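You operate a simulated robot arm through the tools that you are given. There is no shell and no other tool.

You are at the controls of a simulated two-armed robot. One attempt, no reset.

TASK
Bring the deck down from its 90 cm lock to the 70 cm lock.
Fine: use the pendant buttons; lock lever free to come down, back at lock before the deck settles; pack switch off at the end.

Only the result counts: the job must be done as asked and must still hold three seconds after the hand-in. Knocking over, shifting, dropping, spilling or breaking anything else fails it.

THE ROBOT
Two 7-joint arms with two-finger parallel grippers on one trunk that stands fixed in place. Base frame: the origin is at the foot of the trunk, x ahead of it, y to its left, z up. Readings come in m, degrees, newtons and seconds.
The left shoulder is at [0.05, 0.165, 1.005], the right one opposite. With the tool pointing down near the work surface each hand reaches from about 0.1 to 0.66 m from the base axis, measured 20 degrees to its own side. Payload 3.91 kg a hand.
The TCP of each hand is the grasp point between the finger pads, 0.03 m short of the fingertips. In the tool frame z runs along the fingers and y along their closing line. Largest opening 0.11 m; finger width 0.02, thickness 0.01; the body of the gripper, 0.048 by 0.112 m, starts 0.055 m behind the TCP.
Orientation is told as [roll, pitch, yaw] about the base's x, y, z axes, in that order, counted from this pose: with the fingers straight down and closing along the base's y, the tool's x points along the base's -x, its y along +y and its z along -z.

THE INTERFACE
- The arms move only by the tool step_arm. It takes "left_increments", "right_increments" or both (then of equal length, played together; a hand with none holds still); each is a list of rows, each a list of 7 numbers: the shift along the tool's x, y, z in m, then the turn, a rotation vector about the tool's x, y, z in degrees, then the opening, from 0 (shut) to 1 (fully open). In form: [[tx, ty, tz, ax, ay, az, grip], ...]. A call has 1 to 20 rows; each row shifts and turns the commanded pose from where the row before left it, along the tool's axes as they then stand. A row lasts 0.2 s, in which the tool goes at most 0.05 m and 8.6 degrees; a call with a longer step from one row to the next is refused whole, and so is a gripper value outside its range. Where a pose cannot be reached the arm comes as near as it can. A force on the tool above 90 N (or 10 N above the force at the start of the call, whichever is more), or a blocked arm, ends the call early, and 0.2 s more pass. The fingers move at their own pace (about 0.045 m/s each) and stop on an object; they squeeze with about 40 N. The grip force told is the motor's: it shows also when the fingers shut on nothing. Time passes only in rows, and 0.2 s behind the last, so rows that do not move let the fingers close. The reply holds the time, the measured pose of the TCP, the force on the tool along the base axes, the opening and the grip force, in the units named above and with some noise, with the torque about the TCP (base axes, N m) and any sound that the robot's microphone picked up.
- Cameras (640 x 400 px; columns grow to the right, rows downward): "scene" is now at [0.0916, 0.0231, 1.1725]; the picture's right is [0.35, -0.94, 0.00], its down [-0.57, -0.21, -0.80] and it looks along [0.74, 0.28, -0.61] (base axes); focal length 214 px, centre (320, 200). "left" rides on the left gripper at [0.073, -0.017, -0.103] in its tool frame; the picture's right is [0.23, 0.97, 0.00], its down [-0.76, 0.18, -0.62] and it looks along [-0.61, 0.14, 0.78] (tool axes); focal length 222 px, centre (320, 200). "right" rides on the right gripper at [0.073, 0.017, -0.103] in its tool frame; the picture's right is [-0.23, 0.97, 0.00], its down [-0.76, -0.18, -0.62] and it looks along [-0.61, -0.14, 0.78] (tool axes); focal length 222 px, centre (320, 200). There is no depth. A picture from a camera that has moved, and an enlarged one, comes with that camera's place and axes in the base frame and with its lens. The place of the scene camera against the robot may be out by one fixed shift of up to 0.025 m in any direction.
- capture(camera): a new picture of that camera. The clock stands still meanwhile.
- slide_trunk(by): slides the trunk up (or, below 0, down) by that many m; the arms and the scene camera ride with it, the base frame stays. It gives what a move gives, with no picture.
- pan_tilt(pan, tilt): turns the head with the scene camera to pan (to the left, within 80 degrees either way) and tilt (down, from -29 to 69), counted from straight ahead of the robot. It gives what a move gives.
- enlarge(camera, box): a new picture of the part [left, top, right, bottom] of that camera's present view, enlarged. The clock stands still meanwhile.
- finish_job(): hands the job in; it is judged then, once.

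Nothing tells you positions but the pictures and the camera data. Unless the task says otherwise, let go and move clear before handing in.

The tools are called after "Emit:" as a command line: name --argument value ..., lists and objects as JSON in quotes. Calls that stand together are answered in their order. step_arm: Moves the arms, as the interface text tells. Its arguments: {"type":"object","properties":{"left_increments":{"type":"array","items":{"type":"array","items":{"type":"number"}}},"right_increments":{"type":"array","items":{"type":"array","items":{"type":"number"}}}},"required":[]} The other tools are called the same way: slide_trunk (by) slides the trunk up or down; pan_tilt (pan, tilt) turns the head that bears the scene camera; capture (camera) takes a picture; enlarge (camera, box) takes an enlarged picture of a part of a camera's view; finish_job () hands the job in.

At the start:

```text
time_s: 0.0
left_tcp_pos: [0.4005, 0.3311, 1.0759]
left_tcp_rot: [0.1, 0.0, 0.1]
left_contact_force: [0.0, -0.2, -0.1]
left_ft_torque: [0.01, 0.01, -0.02]
left_opening: 0.1102
left_grasp_force: 0.1
right_tcp_pos: [0.4798, 0.0043, 1.0518]
right_tcp_rot: [0.0, -0.1, -0.1]
right_contact_force: [-0.3, -0.3, -0.1]
right_ft_torque: [0.01, 0.02, 0.03]
right_opening: 0.1103
right_grasp_force: 0.1
trunk travel left (down, up): [-0.225, 0.278]
head pan, tilt: [20.5, 37.3]
```

scene: 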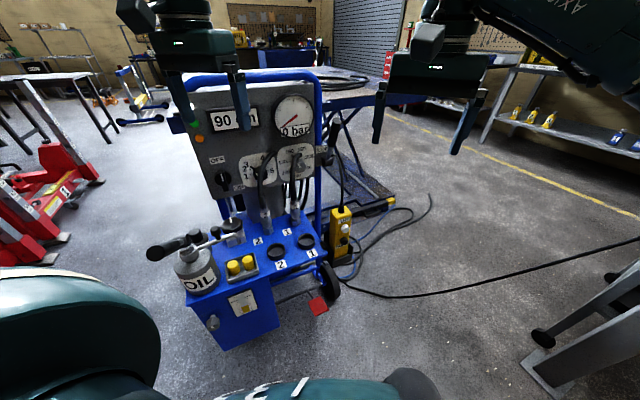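
right: 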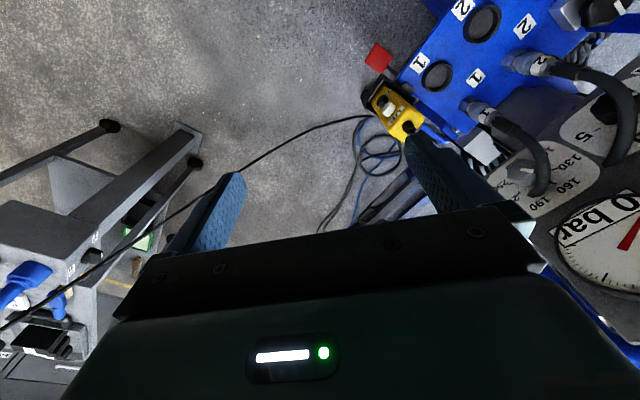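
left: 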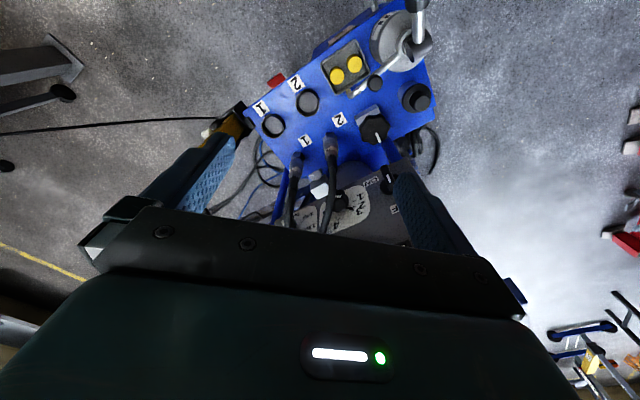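

I see a blue hydraulic power pack with a control panel (90 cm display, 0 bar gauge), a yellow pendant hanging at its right, and a scissor deck behind it. First I'll take enlarged views to read the labels and find the parts.

Emit:
enlarge --camera "scene" --box '[170, 70, 350, 200]'

Emit:
enlarge --camera "scene" --box '[140, 190, 360, 350]'

Emit:
enlarge --camera "scene" --box '[300, 180, 400, 290]'

Emit:
enlarge --camera "scene" --box '[300, 50, 460, 220]'

Emit:
enlarge --camera "right" --box '[340, 0, 640, 200]'

Emit:
enlarge --camera "left" --box '[200, 0, 460, 220]'

```text
3.08 times, centred on (260, 135) of scene
camera zoom: at [0.0916, 0.0231, 1.1725], right [0.35, -0.94, 0.0], down [-0.57, -0.21, -0.8], along [0.74, 0.28, -0.61], focal length 660 px, centre (505, 400)
```

zoom: 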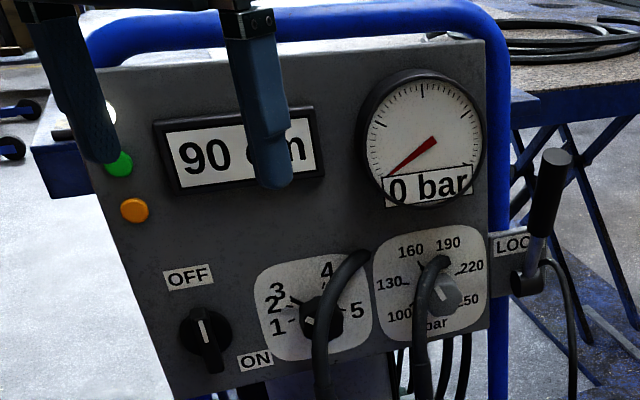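

```text
2.50 times, centred on (250, 270) of scene
camera zoom: at [0.0916, 0.0231, 1.1725], right [0.35, -0.94, 0.0], down [-0.57, -0.21, -0.8], along [0.74, 0.28, -0.61], focal length 536 px, centre (495, 25)
```

zoom: 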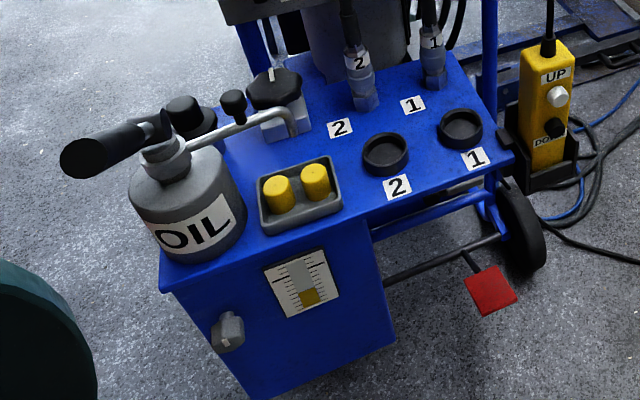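

```text
3.64 times, centred on (350, 235) of scene
camera zoom: at [0.0916, 0.0231, 1.1725], right [0.35, -0.94, 0.0], down [-0.57, -0.21, -0.8], along [0.74, 0.28, -0.61], focal length 780 px, centre (211, 73)
```

zoom: 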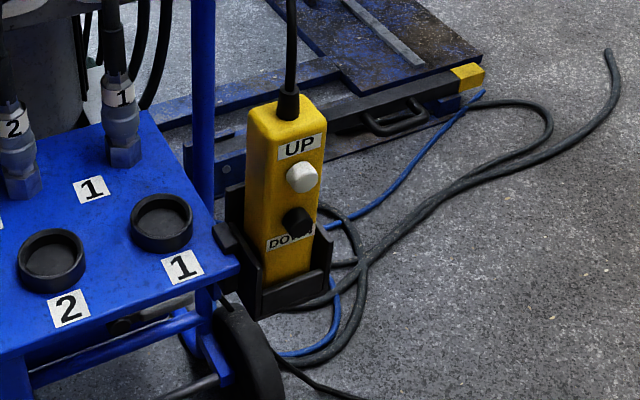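

```text
2.35 times, centred on (380, 135) of scene
camera zoom: at [0.0916, 0.0231, 1.1725], right [0.35, -0.94, 0.0], down [-0.57, -0.21, -0.8], along [0.74, 0.28, -0.61], focal length 505 px, centre (179, 353)
```

zoom: 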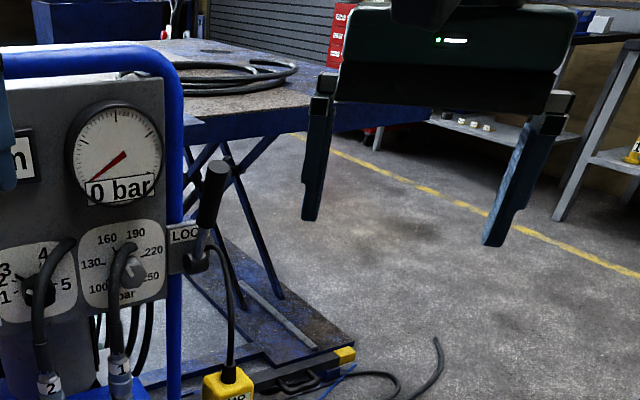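

```text
2.00 times, centred on (490, 100) of right
camera zoom: at [0.4068, 0.0217, 1.1556], right [0.23, 0.97, 0.0], down [0.76, -0.18, 0.62], along [0.61, -0.14, -0.78], focal length 444 px, centre (-20, 400)
```

zoom: 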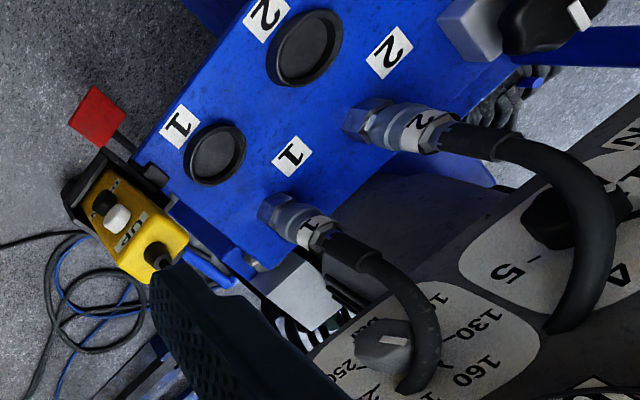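

```text
1.82 times, centred on (330, 110) of left
camera zoom: at [0.3287, 0.3139, 1.1793], right [-0.23, 0.97, 0.0], down [0.76, 0.18, 0.62], along [0.61, 0.14, -0.78], focal length 404 px, centre (302, 364)
```

zoom: 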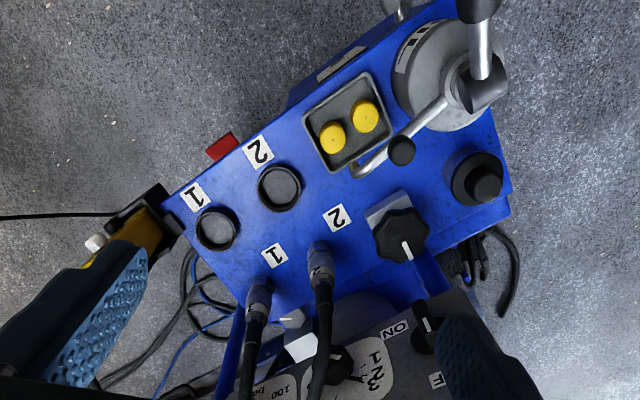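

The right-side pendant (UP white, DOWN black) is roughly at [0.56, 0.12, 0.72]. The left hand hides the pack switch, so I'll draw both hands back for clearer views and a second viewpoint to triangulate from.

Emit:
step_arm --left_increments '[[0.04, 0.0, -0.02, 0, 0, 0, 1], [0.04, 0.0, -0.02, 0, 0, 0, 1], [0.04, 0.0, -0.02, 0, 0, 0, 1], [0.03, 0.0, -0.02, 0, 0, 0, 1]]' --right_increments '[[0.03, -0.03, -0.01, 0, 0, 0, 1], [0.03, -0.03, -0.01, 0, 0, 0, 1], [0.03, -0.03, -0.01, 0, 0, 0, 1], [0.03, -0.03, -0.01, 0, 0, 0, 1]]'

Emit:
capture --camera "scene"

Emit:
capture --camera "left"

Emit:
capture --camera "right"

```text
time_s: 1.0
left_tcp_pos: [0.2481, 0.3282, 1.1559]
left_tcp_rot: [0.0, 0.0, 0.0]
left_contact_force: [-0.6, 0.1, -0.2]
left_ft_torque: [0.0, 0.03, 0.05]
left_opening: 0.1099
left_grasp_force: 0.1
right_tcp_pos: [0.3593, -0.1163, 1.0937]
right_tcp_rot: [0.0, -0.3, 0.0]
right_contact_force: [0.2, -0.1, 0.7]
right_ft_torque: [0.0, 0.0, 0.01]
right_opening: 0.11
right_grasp_force: 0.0
trunk travel left (down, up): [-0.225, 0.278]
head pan, tilt: [20.5, 37.3]
```

```text
taken
camera scene: at [0.0911, 0.0229, 1.1726], right [0.35, -0.94, 0.0], down [-0.57, -0.21, -0.8], along [0.75, 0.28, -0.61], focal length 214 px, centre (320, 200)
```

scene: 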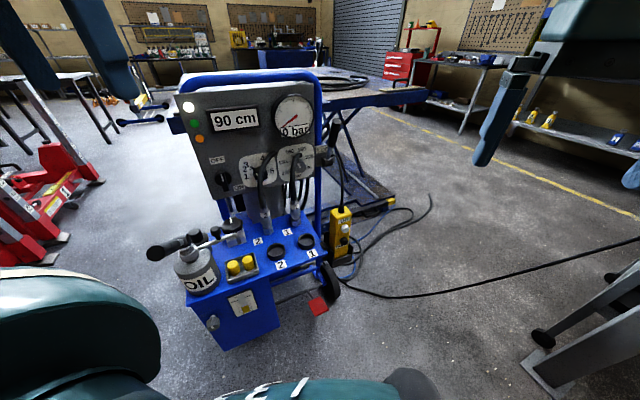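

```text
taken
camera left: at [0.1757, 0.3112, 1.2594], right [-0.23, 0.97, 0.0], down [0.76, 0.18, 0.62], along [0.61, 0.14, -0.78], focal length 222 px, centre (320, 200)
```

left: 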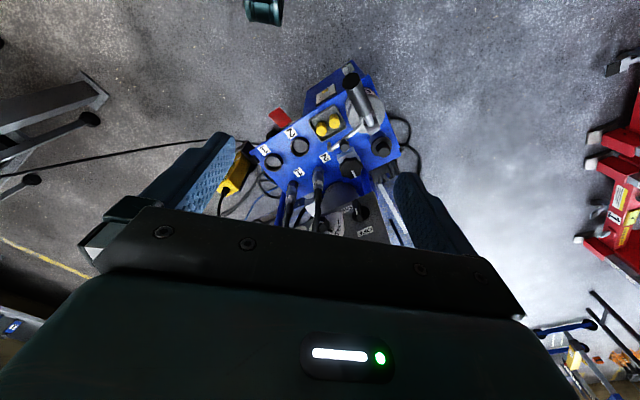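

```text
taken
camera right: at [0.2837, -0.0984, 1.1969], right [0.23, 0.97, 0.0], down [0.76, -0.18, 0.63], along [0.61, -0.14, -0.78], focal length 222 px, centre (320, 200)
```

right: 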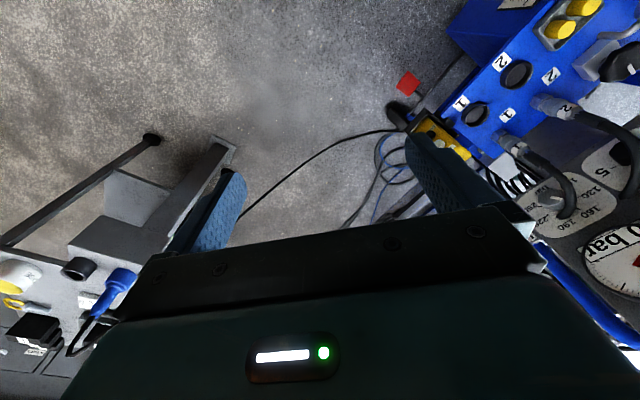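

Now the panel is unobstructed. I'll read the panel lamps, switch, knobs, lever and pendant in detail, and look to the sides for anything I could hit.

Emit:
enlarge --camera "scene" --box '[170, 80, 270, 200]'

Emit:
enlarge --camera "scene" --box '[240, 80, 350, 200]'

Emit:
enlarge --camera "left" --box '[220, 60, 420, 250]'

Emit:
enlarge --camera "right" --box '[380, 0, 640, 280]'

```text
3.33 times, centred on (220, 140) of scene
camera zoom: at [0.0911, 0.0229, 1.1726], right [0.35, -0.94, 0.0], down [-0.57, -0.21, -0.8], along [0.75, 0.28, -0.61], focal length 715 px, centre (653, 400)
```

zoom: 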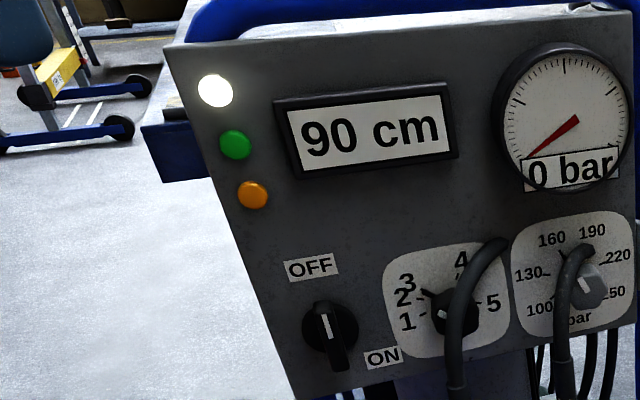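

```text
3.33 times, centred on (295, 140) of scene
camera zoom: at [0.0911, 0.0229, 1.1726], right [0.35, -0.94, 0.0], down [-0.57, -0.21, -0.8], along [0.75, 0.28, -0.61], focal length 715 px, centre (403, 400)
```

zoom: 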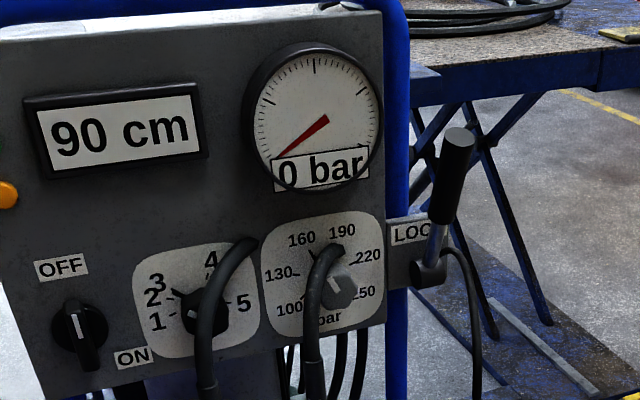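

```text
2.11 times, centred on (320, 155) of left
camera zoom: at [0.1757, 0.3112, 1.2594], right [-0.23, 0.97, 0.0], down [0.76, 0.18, 0.62], along [0.61, 0.14, -0.78], focal length 468 px, centre (320, 295)
```

zoom: 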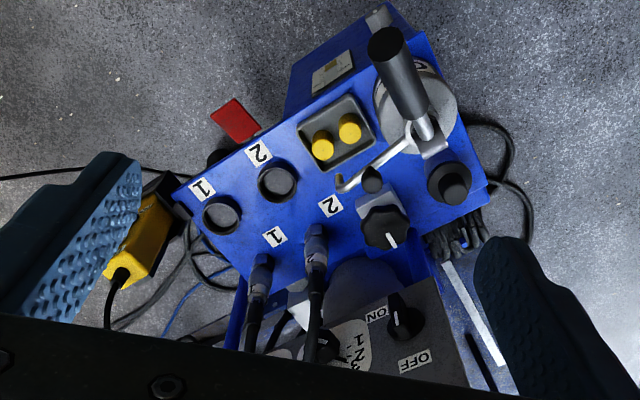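

```text
1.43 times, centred on (510, 140) of right
camera zoom: at [0.2837, -0.0984, 1.1969], right [0.23, 0.97, 0.0], down [0.76, -0.18, 0.63], along [0.61, -0.14, -0.78], focal length 317 px, centre (49, 286)
```

zoom: 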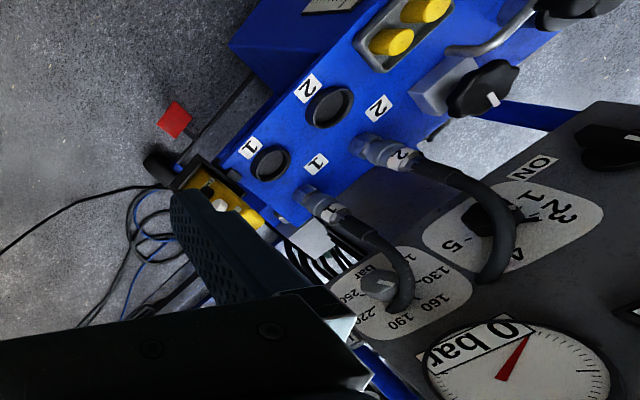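

The pack switch mark points to OFF, with ON to the right and below. The ON label works out at [0.563, 0.482, 0.781] and agrees across both hand cameras. I'll pitch both hands forward about 45° to see the panel, the lever and the pendant face-on.

Emit:
step_arm --left_increments '[[0, 0, 0, 0, -7.5, 0, 1], [0, 0, 0, 0, -7.5, 0, 1], [0, 0, 0, 0, -7.5, 0, 1], [0, 0, 0, 0, -7.5, 0, 1], [0, 0, 0, 0, -7.5, 0, 1], [0, 0, 0, 0, -7.5, 0, 1], [0.0062, 0.00625, 0.0239, 0, 0, 0, 1], [0.0062, 0.00625, 0.0239, 0, 0, 0, 1], [0.0062, 0.00625, 0.0239, 0, 0, 0, 1], [0.0062, 0.00625, 0.0239, 0, 0, 0, 1], [0.0062, 0.00625, 0.0239, 0, 0, 0, 1], [0.0062, 0.00625, 0.0239, 0, 0, 0, 1], [0.0062, 0.00625, 0.0239, 0, 0, 0, 1], [0.0062, 0.00625, 0.0239, 0, 0, 0, 1]]' --right_increments '[[0, 0, 0, 0, -7.5, 0, 1], [0, 0, 0, 0, -7.5, 0, 1], [0, 0, 0, 0, -7.5, 0, 1], [0, 0, 0, 0, -7.5, 0, 1], [0, 0, 0, 0, -7.5, 0, 1], [0, 0, 0, 0, -7.5, 0, 1], [0.018, 0.01825, 0.0286, 0, 0, 0, 1], [0.018, 0.01825, 0.0286, 0, 0, 0, 1], [0.018, 0.01825, 0.0286, 0, 0, 0, 1], [0.018, 0.01825, 0.0286, 0, 0, 0, 1], [0.018, 0.01825, 0.0286, 0, 0, 0, 1], [0.018, 0.01825, 0.0286, 0, 0, 0, 1], [0.018, 0.01825, 0.0286, 0, 0, 0, 1], [0.018, 0.01825, 0.0286, 0, 0, 0, 1]]'

Emit:
capture --camera "scene"

Emit:
capture --camera "left"

Emit:
capture --camera "right"

```text
time_s: 4.0
left_tcp_pos: [0.3527, 0.3828, 0.9854]
left_tcp_rot: [0.1, -45.1, 0.0]
left_contact_force: [-0.8, -1.2, -0.2]
left_ft_torque: [0.01, -0.01, -0.04]
left_opening: 0.1101
left_grasp_force: 0.1
right_tcp_pos: [0.4202, 0.031, 0.8269]
right_tcp_rot: [-0.1, -45.1, -0.1]
right_contact_force: [-0.1, -0.2, -0.2]
right_ft_torque: [-0.01, -0.02, -0.03]
right_opening: 0.1099
right_grasp_force: 0.1
trunk travel left (down, up): [-0.225, 0.278]
head pan, tilt: [20.5, 37.3]
```

```text
taken
camera scene: at [0.0916, 0.0232, 1.1725], right [0.35, -0.94, 0.0], down [-0.57, -0.21, -0.79], along [0.74, 0.28, -0.61], focal length 214 px, centre (320, 200)
```

scene: 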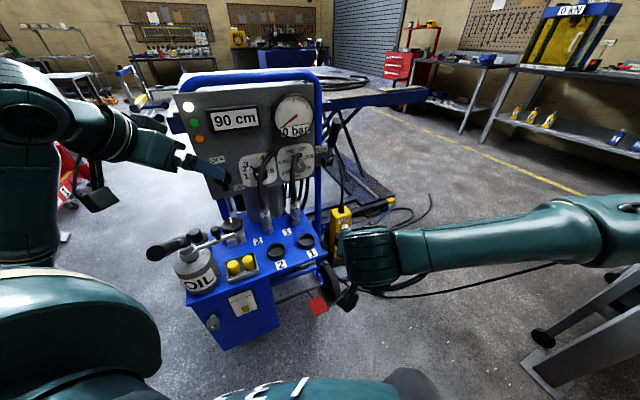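

```text
taken
camera left: at [0.2278, 0.3652, 1.0077], right [-0.16, 0.97, -0.16], down [0.1, 0.18, 0.98], along [0.98, 0.14, -0.12], focal length 222 px, centre (320, 200)
```

left: 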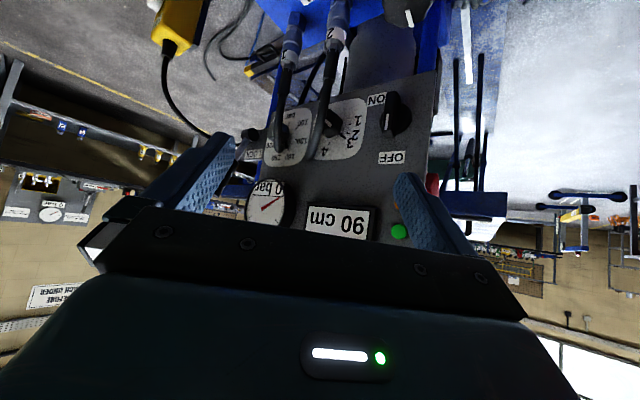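

```text
taken
camera right: at [0.2946, 0.0484, 0.8491], right [0.16, 0.97, 0.16], down [0.1, -0.18, 0.98], along [0.98, -0.14, -0.12], focal length 222 px, centre (320, 200)
```

right: 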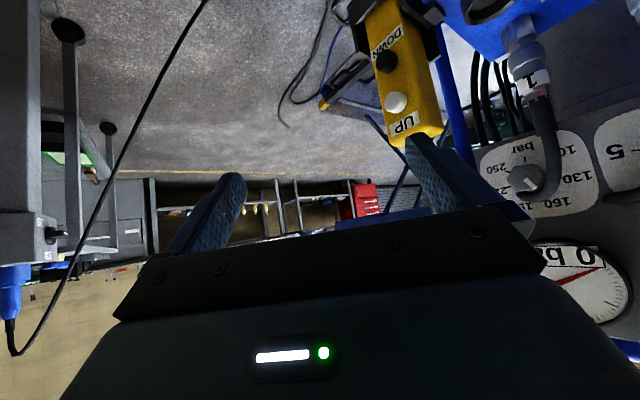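

The pendant face is now directly visible from the right camera, and the panel from the left. I'll enlarge these to locate the buttons, the lever and the switch.

Emit:
enlarge --camera "right" --box '[330, 0, 470, 160]'

Emit:
enlarge --camera "left" --box '[230, 60, 440, 250]'

Emit:
enlarge --camera "left" --box '[200, 90, 300, 190]'

Emit:
enlarge --camera "left" --box '[350, 60, 440, 180]'

Emit:
enlarge --camera "scene" --box '[240, 80, 350, 200]'

```text
2.50 times, centred on (400, 80) of right
camera zoom: at [0.2946, 0.0484, 0.8491], right [0.16, 0.97, 0.16], down [0.1, -0.18, 0.98], along [0.98, -0.14, -0.12], focal length 555 px, centre (120, 500)
```

zoom: 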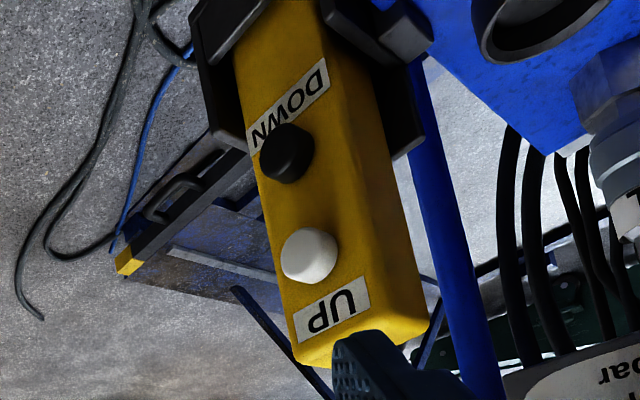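

```text
2.11 times, centred on (335, 155) of left
camera zoom: at [0.2278, 0.3652, 1.0077], right [-0.16, 0.97, -0.16], down [0.1, 0.18, 0.98], along [0.98, 0.14, -0.12], focal length 468 px, centre (288, 295)
```

zoom: 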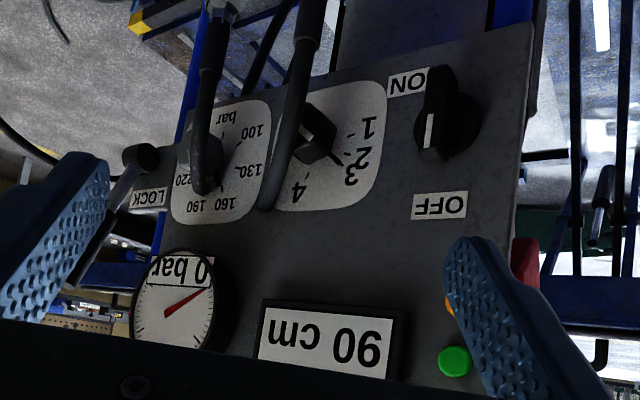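

```text
4.00 times, centred on (250, 140) of left
camera zoom: at [0.2278, 0.3652, 1.0077], right [-0.16, 0.97, -0.16], down [0.1, 0.18, 0.98], along [0.98, 0.14, -0.12], focal length 888 px, centre (600, 440)
```

zoom: 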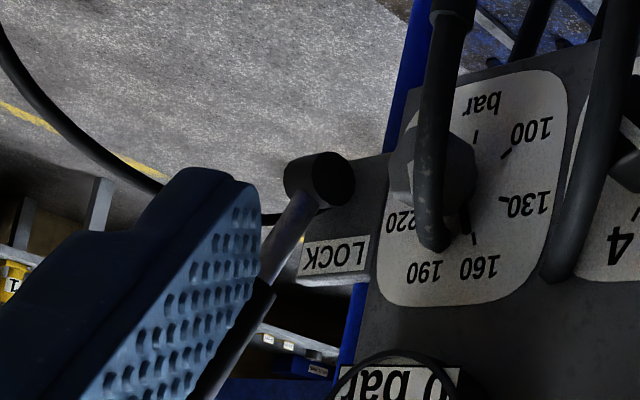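

```text
3.33 times, centred on (395, 120) of left
camera zoom: at [0.2278, 0.3652, 1.0077], right [-0.16, 0.97, -0.16], down [0.1, 0.18, 0.98], along [0.98, 0.14, -0.12], focal length 740 px, centre (70, 467)
```

zoom: 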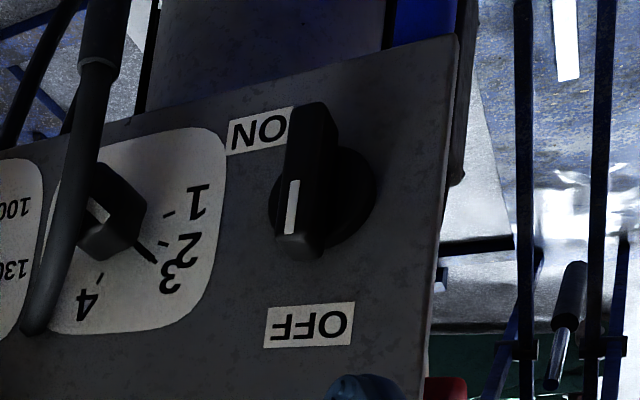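

```text
3.33 times, centred on (295, 140) of scene
camera zoom: at [0.0916, 0.0232, 1.1725], right [0.35, -0.94, 0.0], down [-0.57, -0.21, -0.79], along [0.74, 0.28, -0.61], focal length 715 px, centre (403, 400)
```

zoom: 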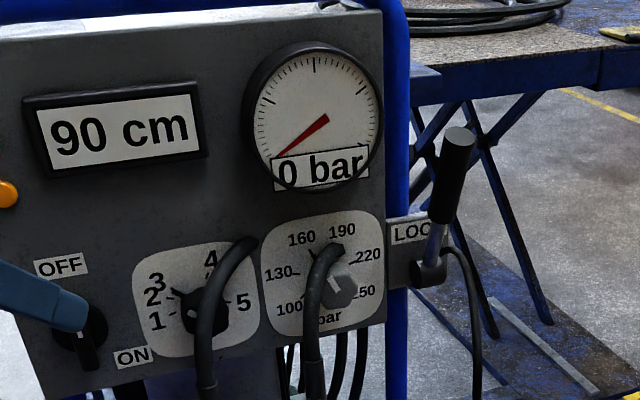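

Both buttons triangulate well: UP [0.563, 0.120, 0.716] and DOWN [0.564, 0.120, 0.660]. The panel plane is vertical and faces about 45° toward the robot's right, with the switch centre near [0.53, 0.505, 0.83]. The lever pivot is near [0.79, 0.25, 0.81]. The oil pump handle sticks up to about [0.23, 0.38, 0.87], so I'll keep clear of it. Next I'll look at the lock lever with the right camera.

Emit:
step_arm --right_increments '[[-0.0256, -0.0087, -0.0296, 0, 0, 0, 1], [-0.0256, -0.0087, -0.0296, 0, 0, 0, 1], [-0.0256, -0.0087, -0.0296, 0, 0, 0, 1], [-0.0256, -0.0087, -0.0296, 0, 0, 0, 1], [-0.0256, -0.0087, -0.0296, 0, 0, 0, 1], [-0.0256, -0.0087, -0.0296, 0, 0, 0, 1], [-0.0256, -0.0087, -0.0296, 0, 0, 0, 1], [0, 0, 0, -5.9, 0, -5.9, 1], [0, 0, 0, -5.9, 0, -5.9, 1], [0, 0, 0, -5.9, 0, -5.9, 1], [0, 0, 0, -5.9, 0, -5.9, 1]]'

Emit:
capture --camera "right"

Emit:
capture --camera "scene"

```text
time_s: 6.4
left_tcp_pos: [0.3526, 0.3828, 0.9862]
left_tcp_rot: [0.0, -45.0, 0.1]
left_contact_force: [0.1, 0.2, 0.2]
left_ft_torque: [-0.03, 0.04, 0.01]
left_opening: 0.1102
left_grasp_force: 0.1
right_tcp_pos: [0.4002, -0.0313, 1.1017]
right_tcp_rot: [-0.2, -45.2, 33.6]
right_contact_force: [0.6, 0.1, -1.0]
right_ft_torque: [0.02, 0.0, -0.04]
right_opening: 0.1099
right_grasp_force: 0.1
trunk travel left (down, up): [-0.225, 0.278]
head pan, tilt: [20.5, 37.3]
```

```text
taken
camera right: at [0.2859, -0.0849, 1.1233], right [-0.4, 0.9, 0.16], down [0.18, -0.09, 0.98], along [0.9, 0.42, -0.12], focal length 222 px, centre (320, 200)
```

right: 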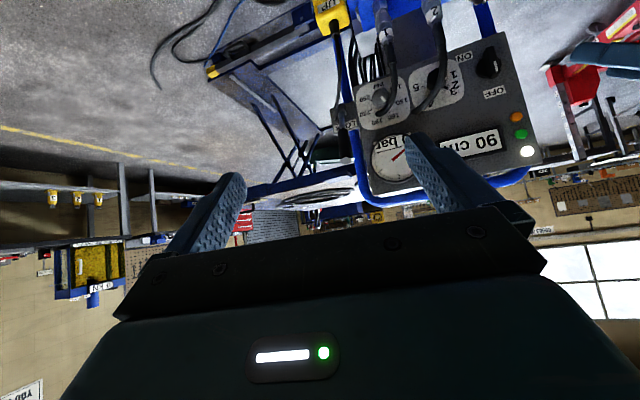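

```text
taken
camera scene: at [0.0917, 0.0231, 1.1725], right [0.35, -0.94, 0.0], down [-0.57, -0.21, -0.8], along [0.74, 0.28, -0.61], focal length 214 px, centre (320, 200)
```

scene: 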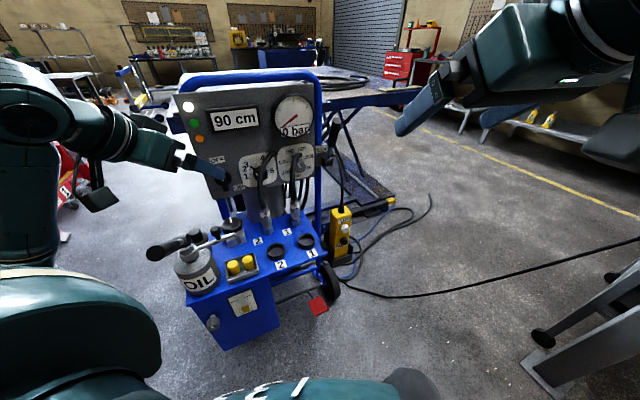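

Emit:
enlarge --camera "right" --box '[310, 80, 400, 150]'

Emit:
enlarge --camera "right" --box '[330, 20, 550, 200]'

Emit:
enlarge --camera "right" --box '[140, 0, 360, 210]'

```text
5.71 times, centred on (355, 115) of right
camera zoom: at [0.2859, -0.0849, 1.1233], right [-0.4, 0.9, 0.16], down [0.18, -0.09, 0.98], along [0.9, 0.42, -0.12], focal length 1269 px, centre (120, 686)
```

zoom: 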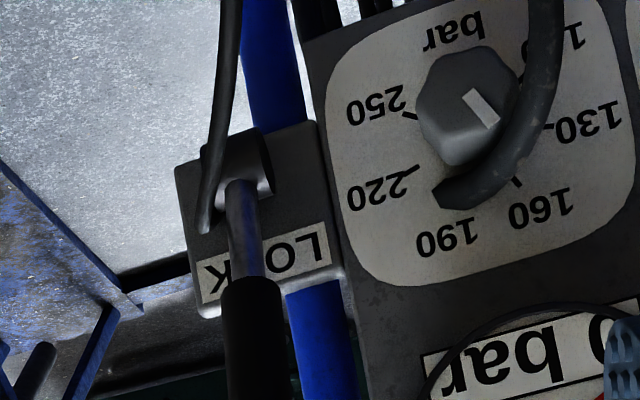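

```text
2.22 times, centred on (440, 110) of right
camera zoom: at [0.2859, -0.0849, 1.1233], right [-0.4, 0.9, 0.16], down [0.18, -0.09, 0.98], along [0.9, 0.42, -0.12], focal length 494 px, centre (53, 400)
```

zoom: 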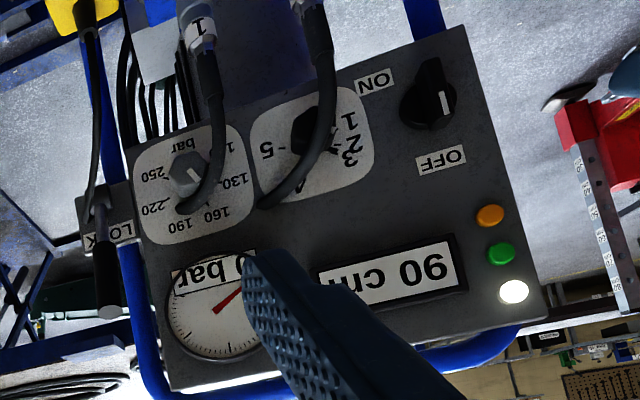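

```text
1.90 times, centred on (250, 105) of right
camera zoom: at [0.2859, -0.0849, 1.1233], right [-0.4, 0.9, 0.16], down [0.18, -0.09, 0.98], along [0.9, 0.42, -0.12], focal length 423 px, centre (453, 381)
```

zoom: 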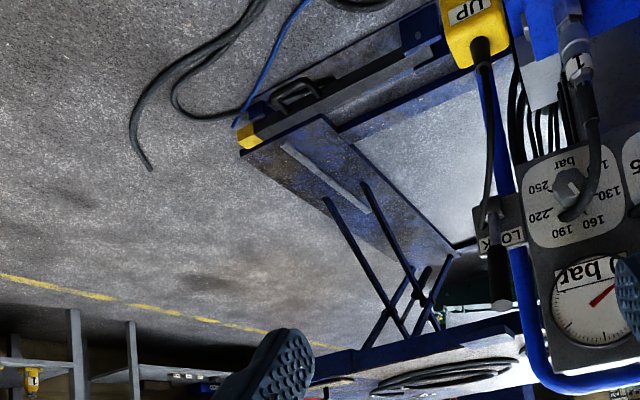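

The lock lever pivots on a horizontal axis beside the panel. It stands up and leans about 25° toward the operator at LOCK, with its top near [0.714, 0.197, 0.981], so FREE should be pulled forward and down. Before gripping the pack switch I'll take tight views of it from both hand cameras.

Emit:
enlarge --camera "right" --box '[465, 30, 525, 105]'

Emit:
enlarge --camera "left" --box '[365, 75, 425, 150]'

Emit:
enlarge --camera "scene" --box '[200, 150, 300, 220]'

```text
5.33 times, centred on (495, 68) of right
camera zoom: at [0.2859, -0.0849, 1.1233], right [-0.4, 0.9, 0.16], down [0.18, -0.09, 0.98], along [0.9, 0.42, -0.12], focal length 1185 px, centre (-613, 907)
```

zoom: 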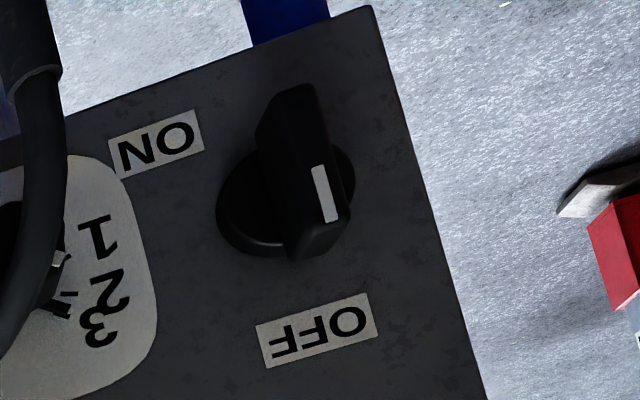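

```text
5.33 times, centred on (395, 112) of left
camera zoom: at [0.2277, 0.365, 1.008], right [-0.16, 0.97, -0.16], down [0.1, 0.18, 0.98], along [0.98, 0.14, -0.12], focal length 1185 px, centre (-80, 667)
```

zoom: 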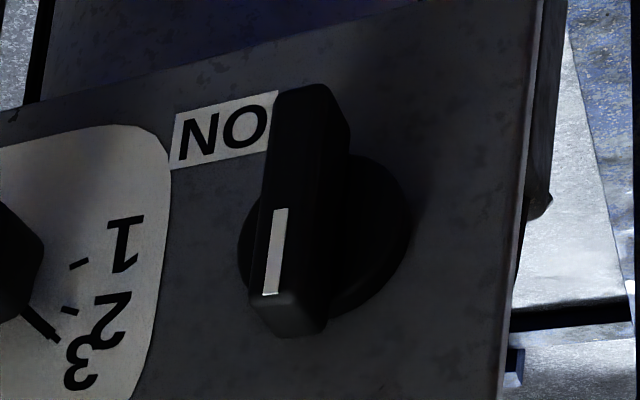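

```text
5.71 times, centred on (250, 185) of scene
camera zoom: at [0.0917, 0.0231, 1.1725], right [0.35, -0.94, 0.0], down [-0.57, -0.21, -0.8], along [0.74, 0.28, -0.61], focal length 1226 px, centre (720, 286)
```

zoom: 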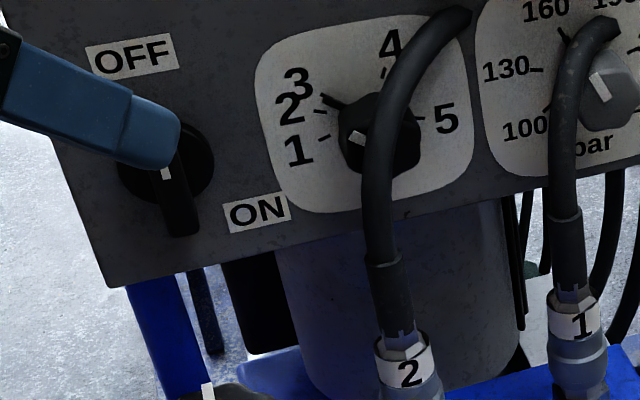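

The switch geometry is consistent. Its bar is vertical (z 0.803–0.866), centred on the axis through [0.529, 0.5005, 0.834], and stands 0.036 m proud of the panel. Before moving the left hand I'll check the left arm's shape against the oil handle with the head camera.

Emit:
pan_tilt --pan 60 --tilt 35

Emit:
capture --camera "scene"

```text
time_s: 7.5
left_tcp_pos: [0.3511, 0.3825, 0.986]
left_tcp_rot: [0.1, -45.0, -0.1]
left_contact_force: [-0.2, -0.3, 0.0]
left_ft_torque: [-0.01, -0.01, 0.01]
left_opening: 0.11
left_grasp_force: 0.0
right_tcp_pos: [0.4001, -0.031, 1.1021]
right_tcp_rot: [-0.1, -45.2, 33.2]
right_contact_force: [-0.8, 0.5, 0.6]
right_ft_torque: [-0.04, 0.01, -0.03]
right_opening: 0.1099
right_grasp_force: 0.1
trunk travel left (down, up): [-0.225, 0.278]
head pan, tilt: [60.0, 35.0]
```

```text
taken
camera scene: at [0.0545, 0.069, 1.1761], right [0.87, -0.5, 0.0], down [-0.29, -0.5, -0.82], along [0.41, 0.71, -0.57], focal length 214 px, centre (320, 200)
```

scene: 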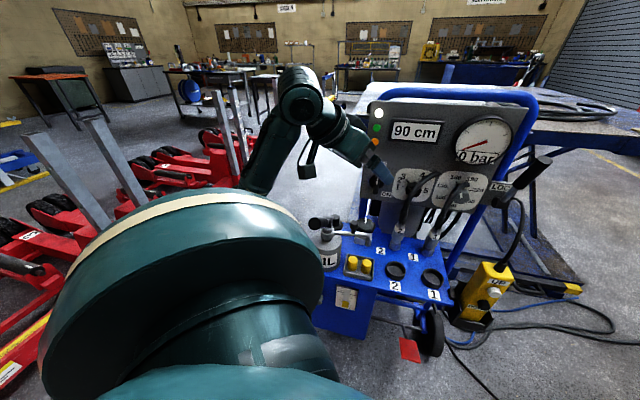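

The left elbow hangs low, and lowering the hand toward the switch would run the forearm into the oil pump handle. Raising the trunk 0.2 m makes the left arm reach down from above instead. After that I'll turn the left hand to face the panel (yaw 45°).

Emit:
slide_trunk --by 0.2

Emit:
step_arm --left_increments '[[0, 0, 0, -5.3, 0, -5.3, 0.5], [0, 0, 0, -5.3, 0, -5.3, 0.5], [0, 0, 0, -5.3, 0, -5.3, 0.5], [0, 0, 0, -5.3, 0, -5.3, 0.5], [0, 0, 0, -5.3, 0, -5.3, 0.5], [0, 0, 0, -5.3, 0, -5.3, 0.5], [0, 0, 0, 0, -6.67, 0, 0.5], [0, 0, 0, 0, -6.67, 0, 0.5], [0, 0, 0, 0, -6.67, 0, 0.5]]'

Emit:
capture --camera "scene"

Emit:
capture --camera "left"

```text
time_s: 9.6
left_tcp_pos: [0.352, 0.3827, 1.1865]
left_tcp_rot: [0.0, -45.0, 0.0]
left_contact_force: [-0.1, -0.3, 0.8]
left_ft_torque: [0.02, 0.02, -0.01]
left_opening: 0.1098
left_grasp_force: 0.1
right_tcp_pos: [0.4014, -0.0309, 1.3027]
right_tcp_rot: [0.0, -45.1, 33.4]
right_contact_force: [-0.5, 0.3, 0.3]
right_ft_torque: [0.0, -0.02, -0.02]
right_opening: 0.1099
right_grasp_force: 0.0
trunk travel left (down, up): [-0.425, 0.078]
head pan, tilt: [60.0, 35.0]
```

```text
time_s: 11.6
left_tcp_pos: [0.3845, 0.3894, 1.1991]
left_tcp_rot: [0.1, -65.1, 45.1]
left_contact_force: [-0.7, -0.4, -0.3]
left_ft_torque: [0.01, 0.03, -0.01]
left_opening: 0.0549
left_grasp_force: 0.0
left hand out of reach, approached as far as the arm can: row 8, 9
right_tcp_pos: [0.4007, -0.0314, 1.3012]
right_tcp_rot: [0.0, -45.1, 33.4]
right_contact_force: [0.2, -0.9, -0.4]
right_ft_torque: [0.05, -0.01, -0.02]
right_opening: 0.1099
right_grasp_force: 0.0
trunk travel left (down, up): [-0.425, 0.078]
head pan, tilt: [60.0, 35.0]
```

```text
taken
camera scene: at [0.0545, 0.069, 1.3761], right [0.87, -0.5, 0.0], down [-0.29, -0.5, -0.82], along [0.41, 0.71, -0.57], focal length 214 px, centre (320, 200)
```

scene: 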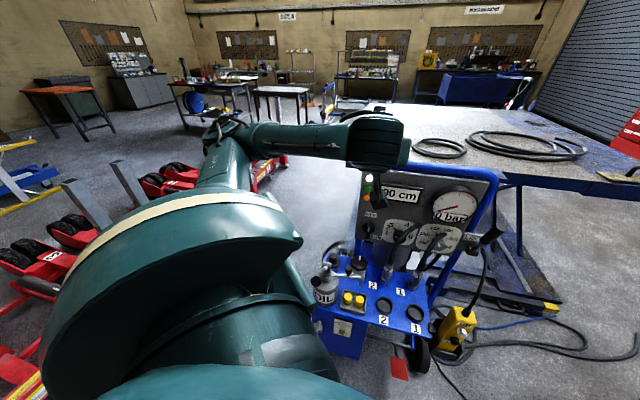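

```text
taken
camera left: at [0.3086, 0.2879, 1.177], right [-0.76, 0.62, -0.21], down [-0.3, -0.05, 0.95], along [0.58, 0.78, 0.22], focal length 222 px, centre (320, 200)
```

left: 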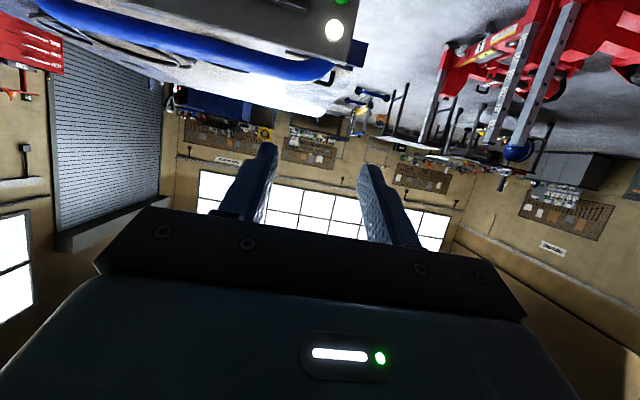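

The forearm now stays high, well above the oil handle. I'll lower the left hand toward a pre-grasp position about 0.15 m in front of the switch, in two stages.

Emit:
step_arm --left_increments '[[0.0299, -0.0052, 0.0188, 0, 0, 0, 0.5], [0.0299, -0.0052, 0.0188, 0, 0, 0, 0.5], [0.0299, -0.0052, 0.0188, 0, 0, 0, 0.5], [0.0299, -0.0052, 0.0188, 0, 0, 0, 0.5]]'

Emit:
capture --camera "scene"

```text
time_s: 12.6
left_tcp_pos: [0.411, 0.3841, 1.0588]
left_tcp_rot: [-0.1, -65.1, 45.2]
left_contact_force: [-0.4, -0.3, -0.7]
left_ft_torque: [0.04, 0.0, 0.02]
left_opening: 0.0551
left_grasp_force: 0.0
right_tcp_pos: [0.4009, -0.0299, 1.3014]
right_tcp_rot: [0.0, -45.1, 33.5]
right_contact_force: [0.2, -0.2, 0.4]
right_ft_torque: [0.03, -0.01, 0.02]
right_opening: 0.1098
right_grasp_force: 0.1
trunk travel left (down, up): [-0.425, 0.078]
head pan, tilt: [60.0, 35.0]
```

```text
taken
camera scene: at [0.0546, 0.0693, 1.3761], right [0.87, -0.5, 0.0], down [-0.29, -0.5, -0.82], along [0.41, 0.71, -0.57], focal length 214 px, centre (320, 200)
```

scene: 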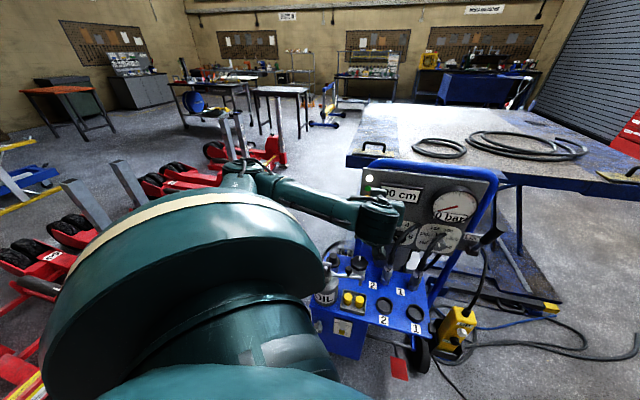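

Emit:
step_arm --left_increments '[[0.0354, -0.0003, 0.0145, 0, 0, 0, 0.5], [0.0354, -0.0003, 0.0145, 0, 0, 0, 0.5], [0.0354, -0.0003, 0.0145, 0, 0, 0, 0.5], [0.0354, -0.0003, 0.0145, 0, 0, 0, 0.5]]'

Emit:
capture --camera "scene"

Emit:
capture --camera "left"

```text
time_s: 13.6
left_tcp_pos: [0.4058, 0.3786, 0.9043]
left_tcp_rot: [-0.1, -65.2, 45.0]
left_contact_force: [0.5, -0.4, 0.3]
left_ft_torque: [-0.02, 0.04, 0.01]
left_opening: 0.0551
left_grasp_force: 0.0
right_tcp_pos: [0.401, -0.031, 1.3015]
right_tcp_rot: [-0.1, -45.2, 33.4]
right_contact_force: [-0.5, 0.2, -0.1]
right_ft_torque: [0.01, 0.0, -0.01]
right_opening: 0.11
right_grasp_force: 0.1
trunk travel left (down, up): [-0.425, 0.078]
head pan, tilt: [60.0, 35.0]
```

```text
taken
camera scene: at [0.0544, 0.0692, 1.3761], right [0.87, -0.5, 0.0], down [-0.29, -0.5, -0.82], along [0.41, 0.71, -0.57], focal length 214 px, centre (320, 200)
```

scene: 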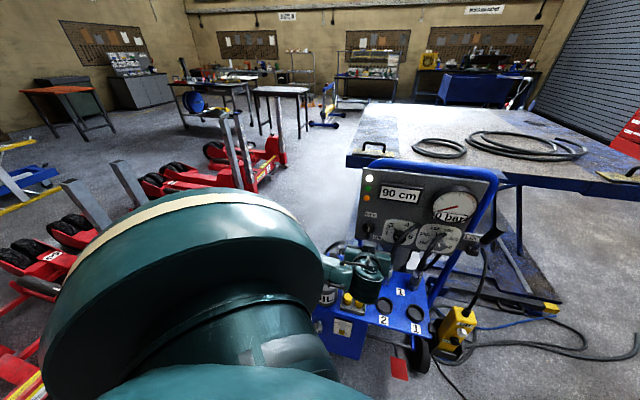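

```text
taken
camera left: at [0.3316, 0.2788, 0.8819], right [-0.76, 0.62, -0.21], down [-0.3, -0.05, 0.95], along [0.58, 0.78, 0.22], focal length 222 px, centre (320, 200)
```

left: 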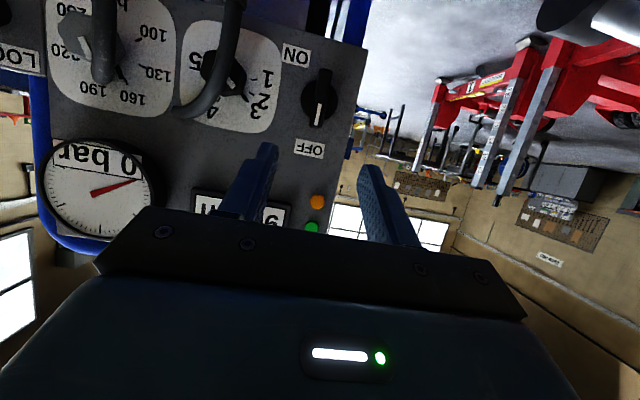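

Emit:
enlarge --camera "scene" --box '[290, 210, 430, 330]'

Emit:
enlarge --camera "left" --box '[240, 40, 380, 180]'

Emit:
enlarge --camera "right" --box '[320, 0, 640, 200]'

```text
3.33 times, centred on (360, 270) of scene
camera zoom: at [0.0544, 0.0692, 1.3761], right [0.87, -0.5, 0.0], down [-0.29, -0.5, -0.82], along [0.41, 0.71, -0.57], focal length 715 px, centre (187, -33)
```

zoom: 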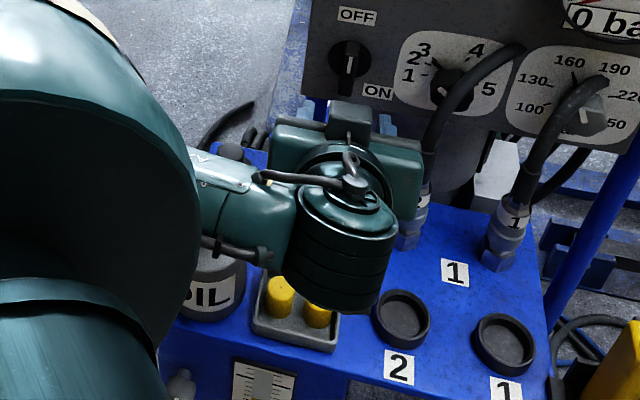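

```text
2.86 times, centred on (310, 110) of left
camera zoom: at [0.3316, 0.2788, 0.8819], right [-0.76, 0.62, -0.21], down [-0.3, -0.05, 0.95], along [0.58, 0.78, 0.22], focal length 635 px, centre (349, 457)
```

zoom: 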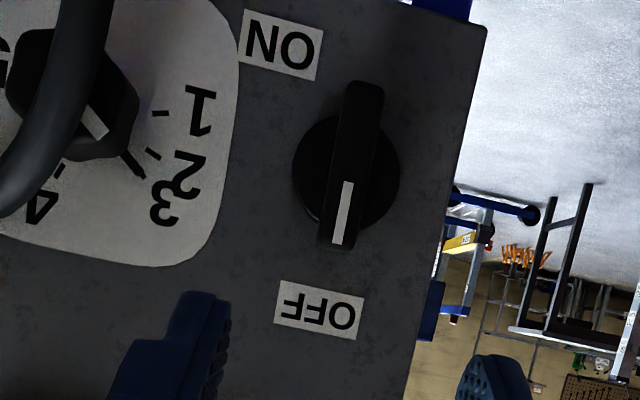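

```text
2.00 times, centred on (480, 100) of right
camera zoom: at [0.2859, -0.0845, 1.3234], right [-0.4, 0.9, 0.16], down [0.18, -0.1, 0.98], along [0.9, 0.42, -0.12], focal length 444 px, centre (0, 400)
```

zoom: 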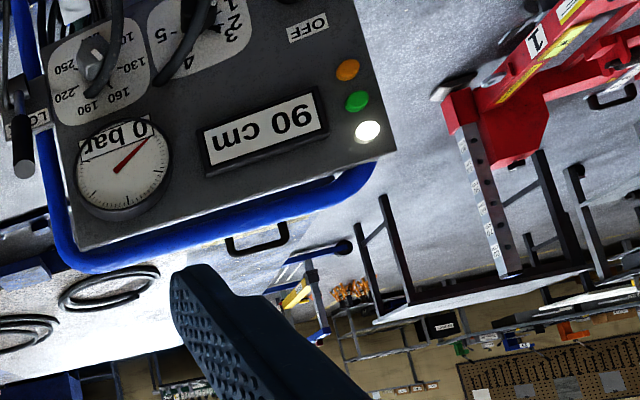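

The wrist and forearm clear the oil handle. The switch is centred ahead of the fingers, and the target checks out against this view. I'll advance along the finger direction, stopping short to check alignment.

Emit:
step_arm --left_increments '[[0.001, -0.0003, 0.037, 0, 0, 0, 0.5], [0.001, -0.0003, 0.037, 0, 0, 0, 0.5], [0.001, -0.0003, 0.036, 0, 0, 0, 0.5]]'

Emit:
capture --camera "left"

Emit:
enlarge --camera "scene" --box '[300, 150, 500, 310]'

```text
time_s: 14.4
left_tcp_pos: [0.4788, 0.4507, 0.8545]
left_tcp_rot: [0.1, -64.9, 44.9]
left_contact_force: [0.6, -0.4, 0.7]
left_ft_torque: [0.02, 0.03, -0.01]
left_opening: 0.0549
left_grasp_force: 0.0
right_tcp_pos: [0.4011, -0.0317, 1.3017]
right_tcp_rot: [-0.1, -45.1, 33.4]
right_contact_force: [-0.3, 0.2, -0.8]
right_ft_torque: [0.01, -0.03, 0.01]
right_opening: 0.1102
right_grasp_force: 0.1
trunk travel left (down, up): [-0.425, 0.078]
head pan, tilt: [60.0, 35.0]
```

```text
taken
camera left: at [0.4021, 0.3498, 0.8334], right [-0.76, 0.62, -0.21], down [-0.3, -0.05, 0.95], along [0.58, 0.78, 0.22], focal length 222 px, centre (320, 200)
```

left: 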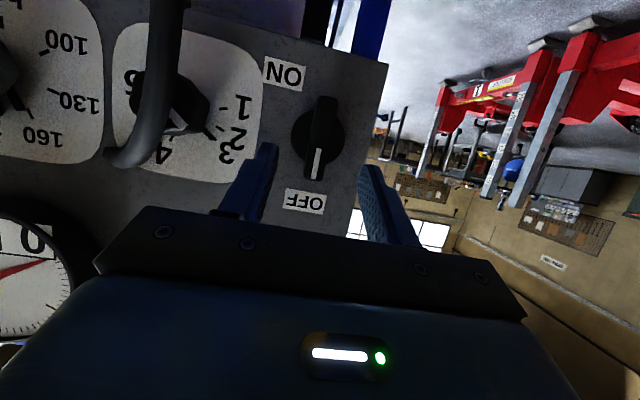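

```text
2.50 times, centred on (400, 230) of scene
camera zoom: at [0.0547, 0.0692, 1.376], right [0.87, -0.5, 0.0], down [-0.29, -0.5, -0.82], along [0.41, 0.71, -0.57], focal length 536 px, centre (120, 125)
```

zoom: 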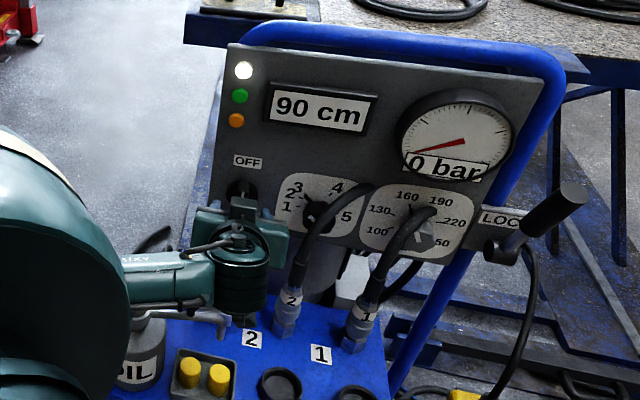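

Knob is squarely between the fingers. I'll advance the last 37 mm and then close on the bar.

Emit:
step_arm --left_increments '[[0.0005, 0, 0.018, 0, 0, 0, 0.5], [0.0005, 0, 0.018, 0, 0, 0, 0.5]]'

Emit:
capture --camera "left"

```text
time_s: 15.0
left_tcp_pos: [0.4993, 0.4723, 0.8403]
left_tcp_rot: [0.1, -65.0, 44.9]
left_contact_force: [0.1, 0.1, -0.7]
left_ft_torque: [0.04, 0.0, 0.02]
left_opening: 0.0549
left_grasp_force: 0.1
right_tcp_pos: [0.3994, -0.0309, 1.3009]
right_tcp_rot: [-0.1, -45.1, 33.4]
right_contact_force: [-0.4, -0.9, -0.5]
right_ft_torque: [0.0, 0.0, 0.02]
right_opening: 0.1102
right_grasp_force: 0.0
trunk travel left (down, up): [-0.425, 0.078]
head pan, tilt: [60.0, 35.0]
```

```text
taken
camera left: at [0.4238, 0.3718, 0.8178], right [-0.76, 0.62, -0.21], down [-0.3, -0.05, 0.95], along [0.58, 0.78, 0.22], focal length 222 px, centre (320, 200)
```

left: 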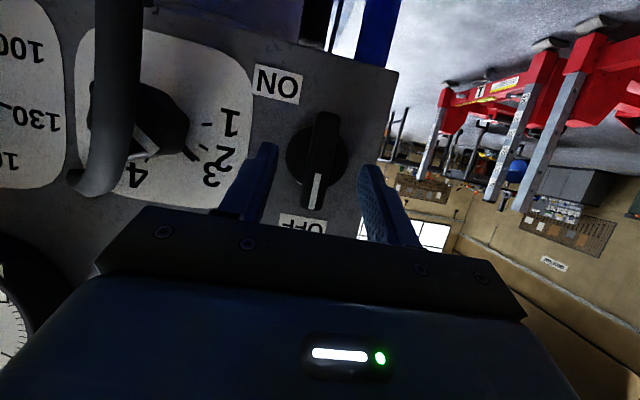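

Emit:
step_arm --left_increments '[[0, 0, 0.003, 0, 0, 0, 0.5], [0, 0, 0, 0, 0, 0, 0.0], [0, 0, 0, 0, 0, 0, 0.0], [0, 0, 0, 0, 0, 0, 0.0], [0, 0, 0, 0, 0, 0, 0.0]]'

Emit:
capture --camera "left"

```text
time_s: 16.2
left_tcp_pos: [0.501, 0.4732, 0.8388]
left_tcp_rot: [-0.1, -65.1, 45.0]
left_contact_force: [2.7, -2.4, -0.7]
left_ft_torque: [0.11, -0.17, -0.1]
left_opening: 0.0158
left_grasp_force: 45.0
right_tcp_pos: [0.4015, -0.0311, 1.3009]
right_tcp_rot: [0.0, -45.1, 33.4]
right_contact_force: [-1.0, -0.1, 0.0]
right_ft_torque: [0.0, -0.01, 0.01]
right_opening: 0.1099
right_grasp_force: 0.0
trunk travel left (down, up): [-0.425, 0.078]
head pan, tilt: [60.0, 35.0]
```

```text
taken
camera left: at [0.4261, 0.3731, 0.8167], right [-0.76, 0.62, -0.21], down [-0.3, -0.05, 0.95], along [0.58, 0.78, 0.22], focal length 222 px, centre (320, 200)
```

left: 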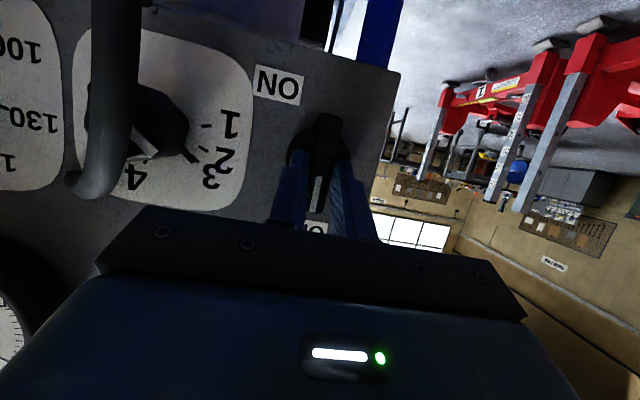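

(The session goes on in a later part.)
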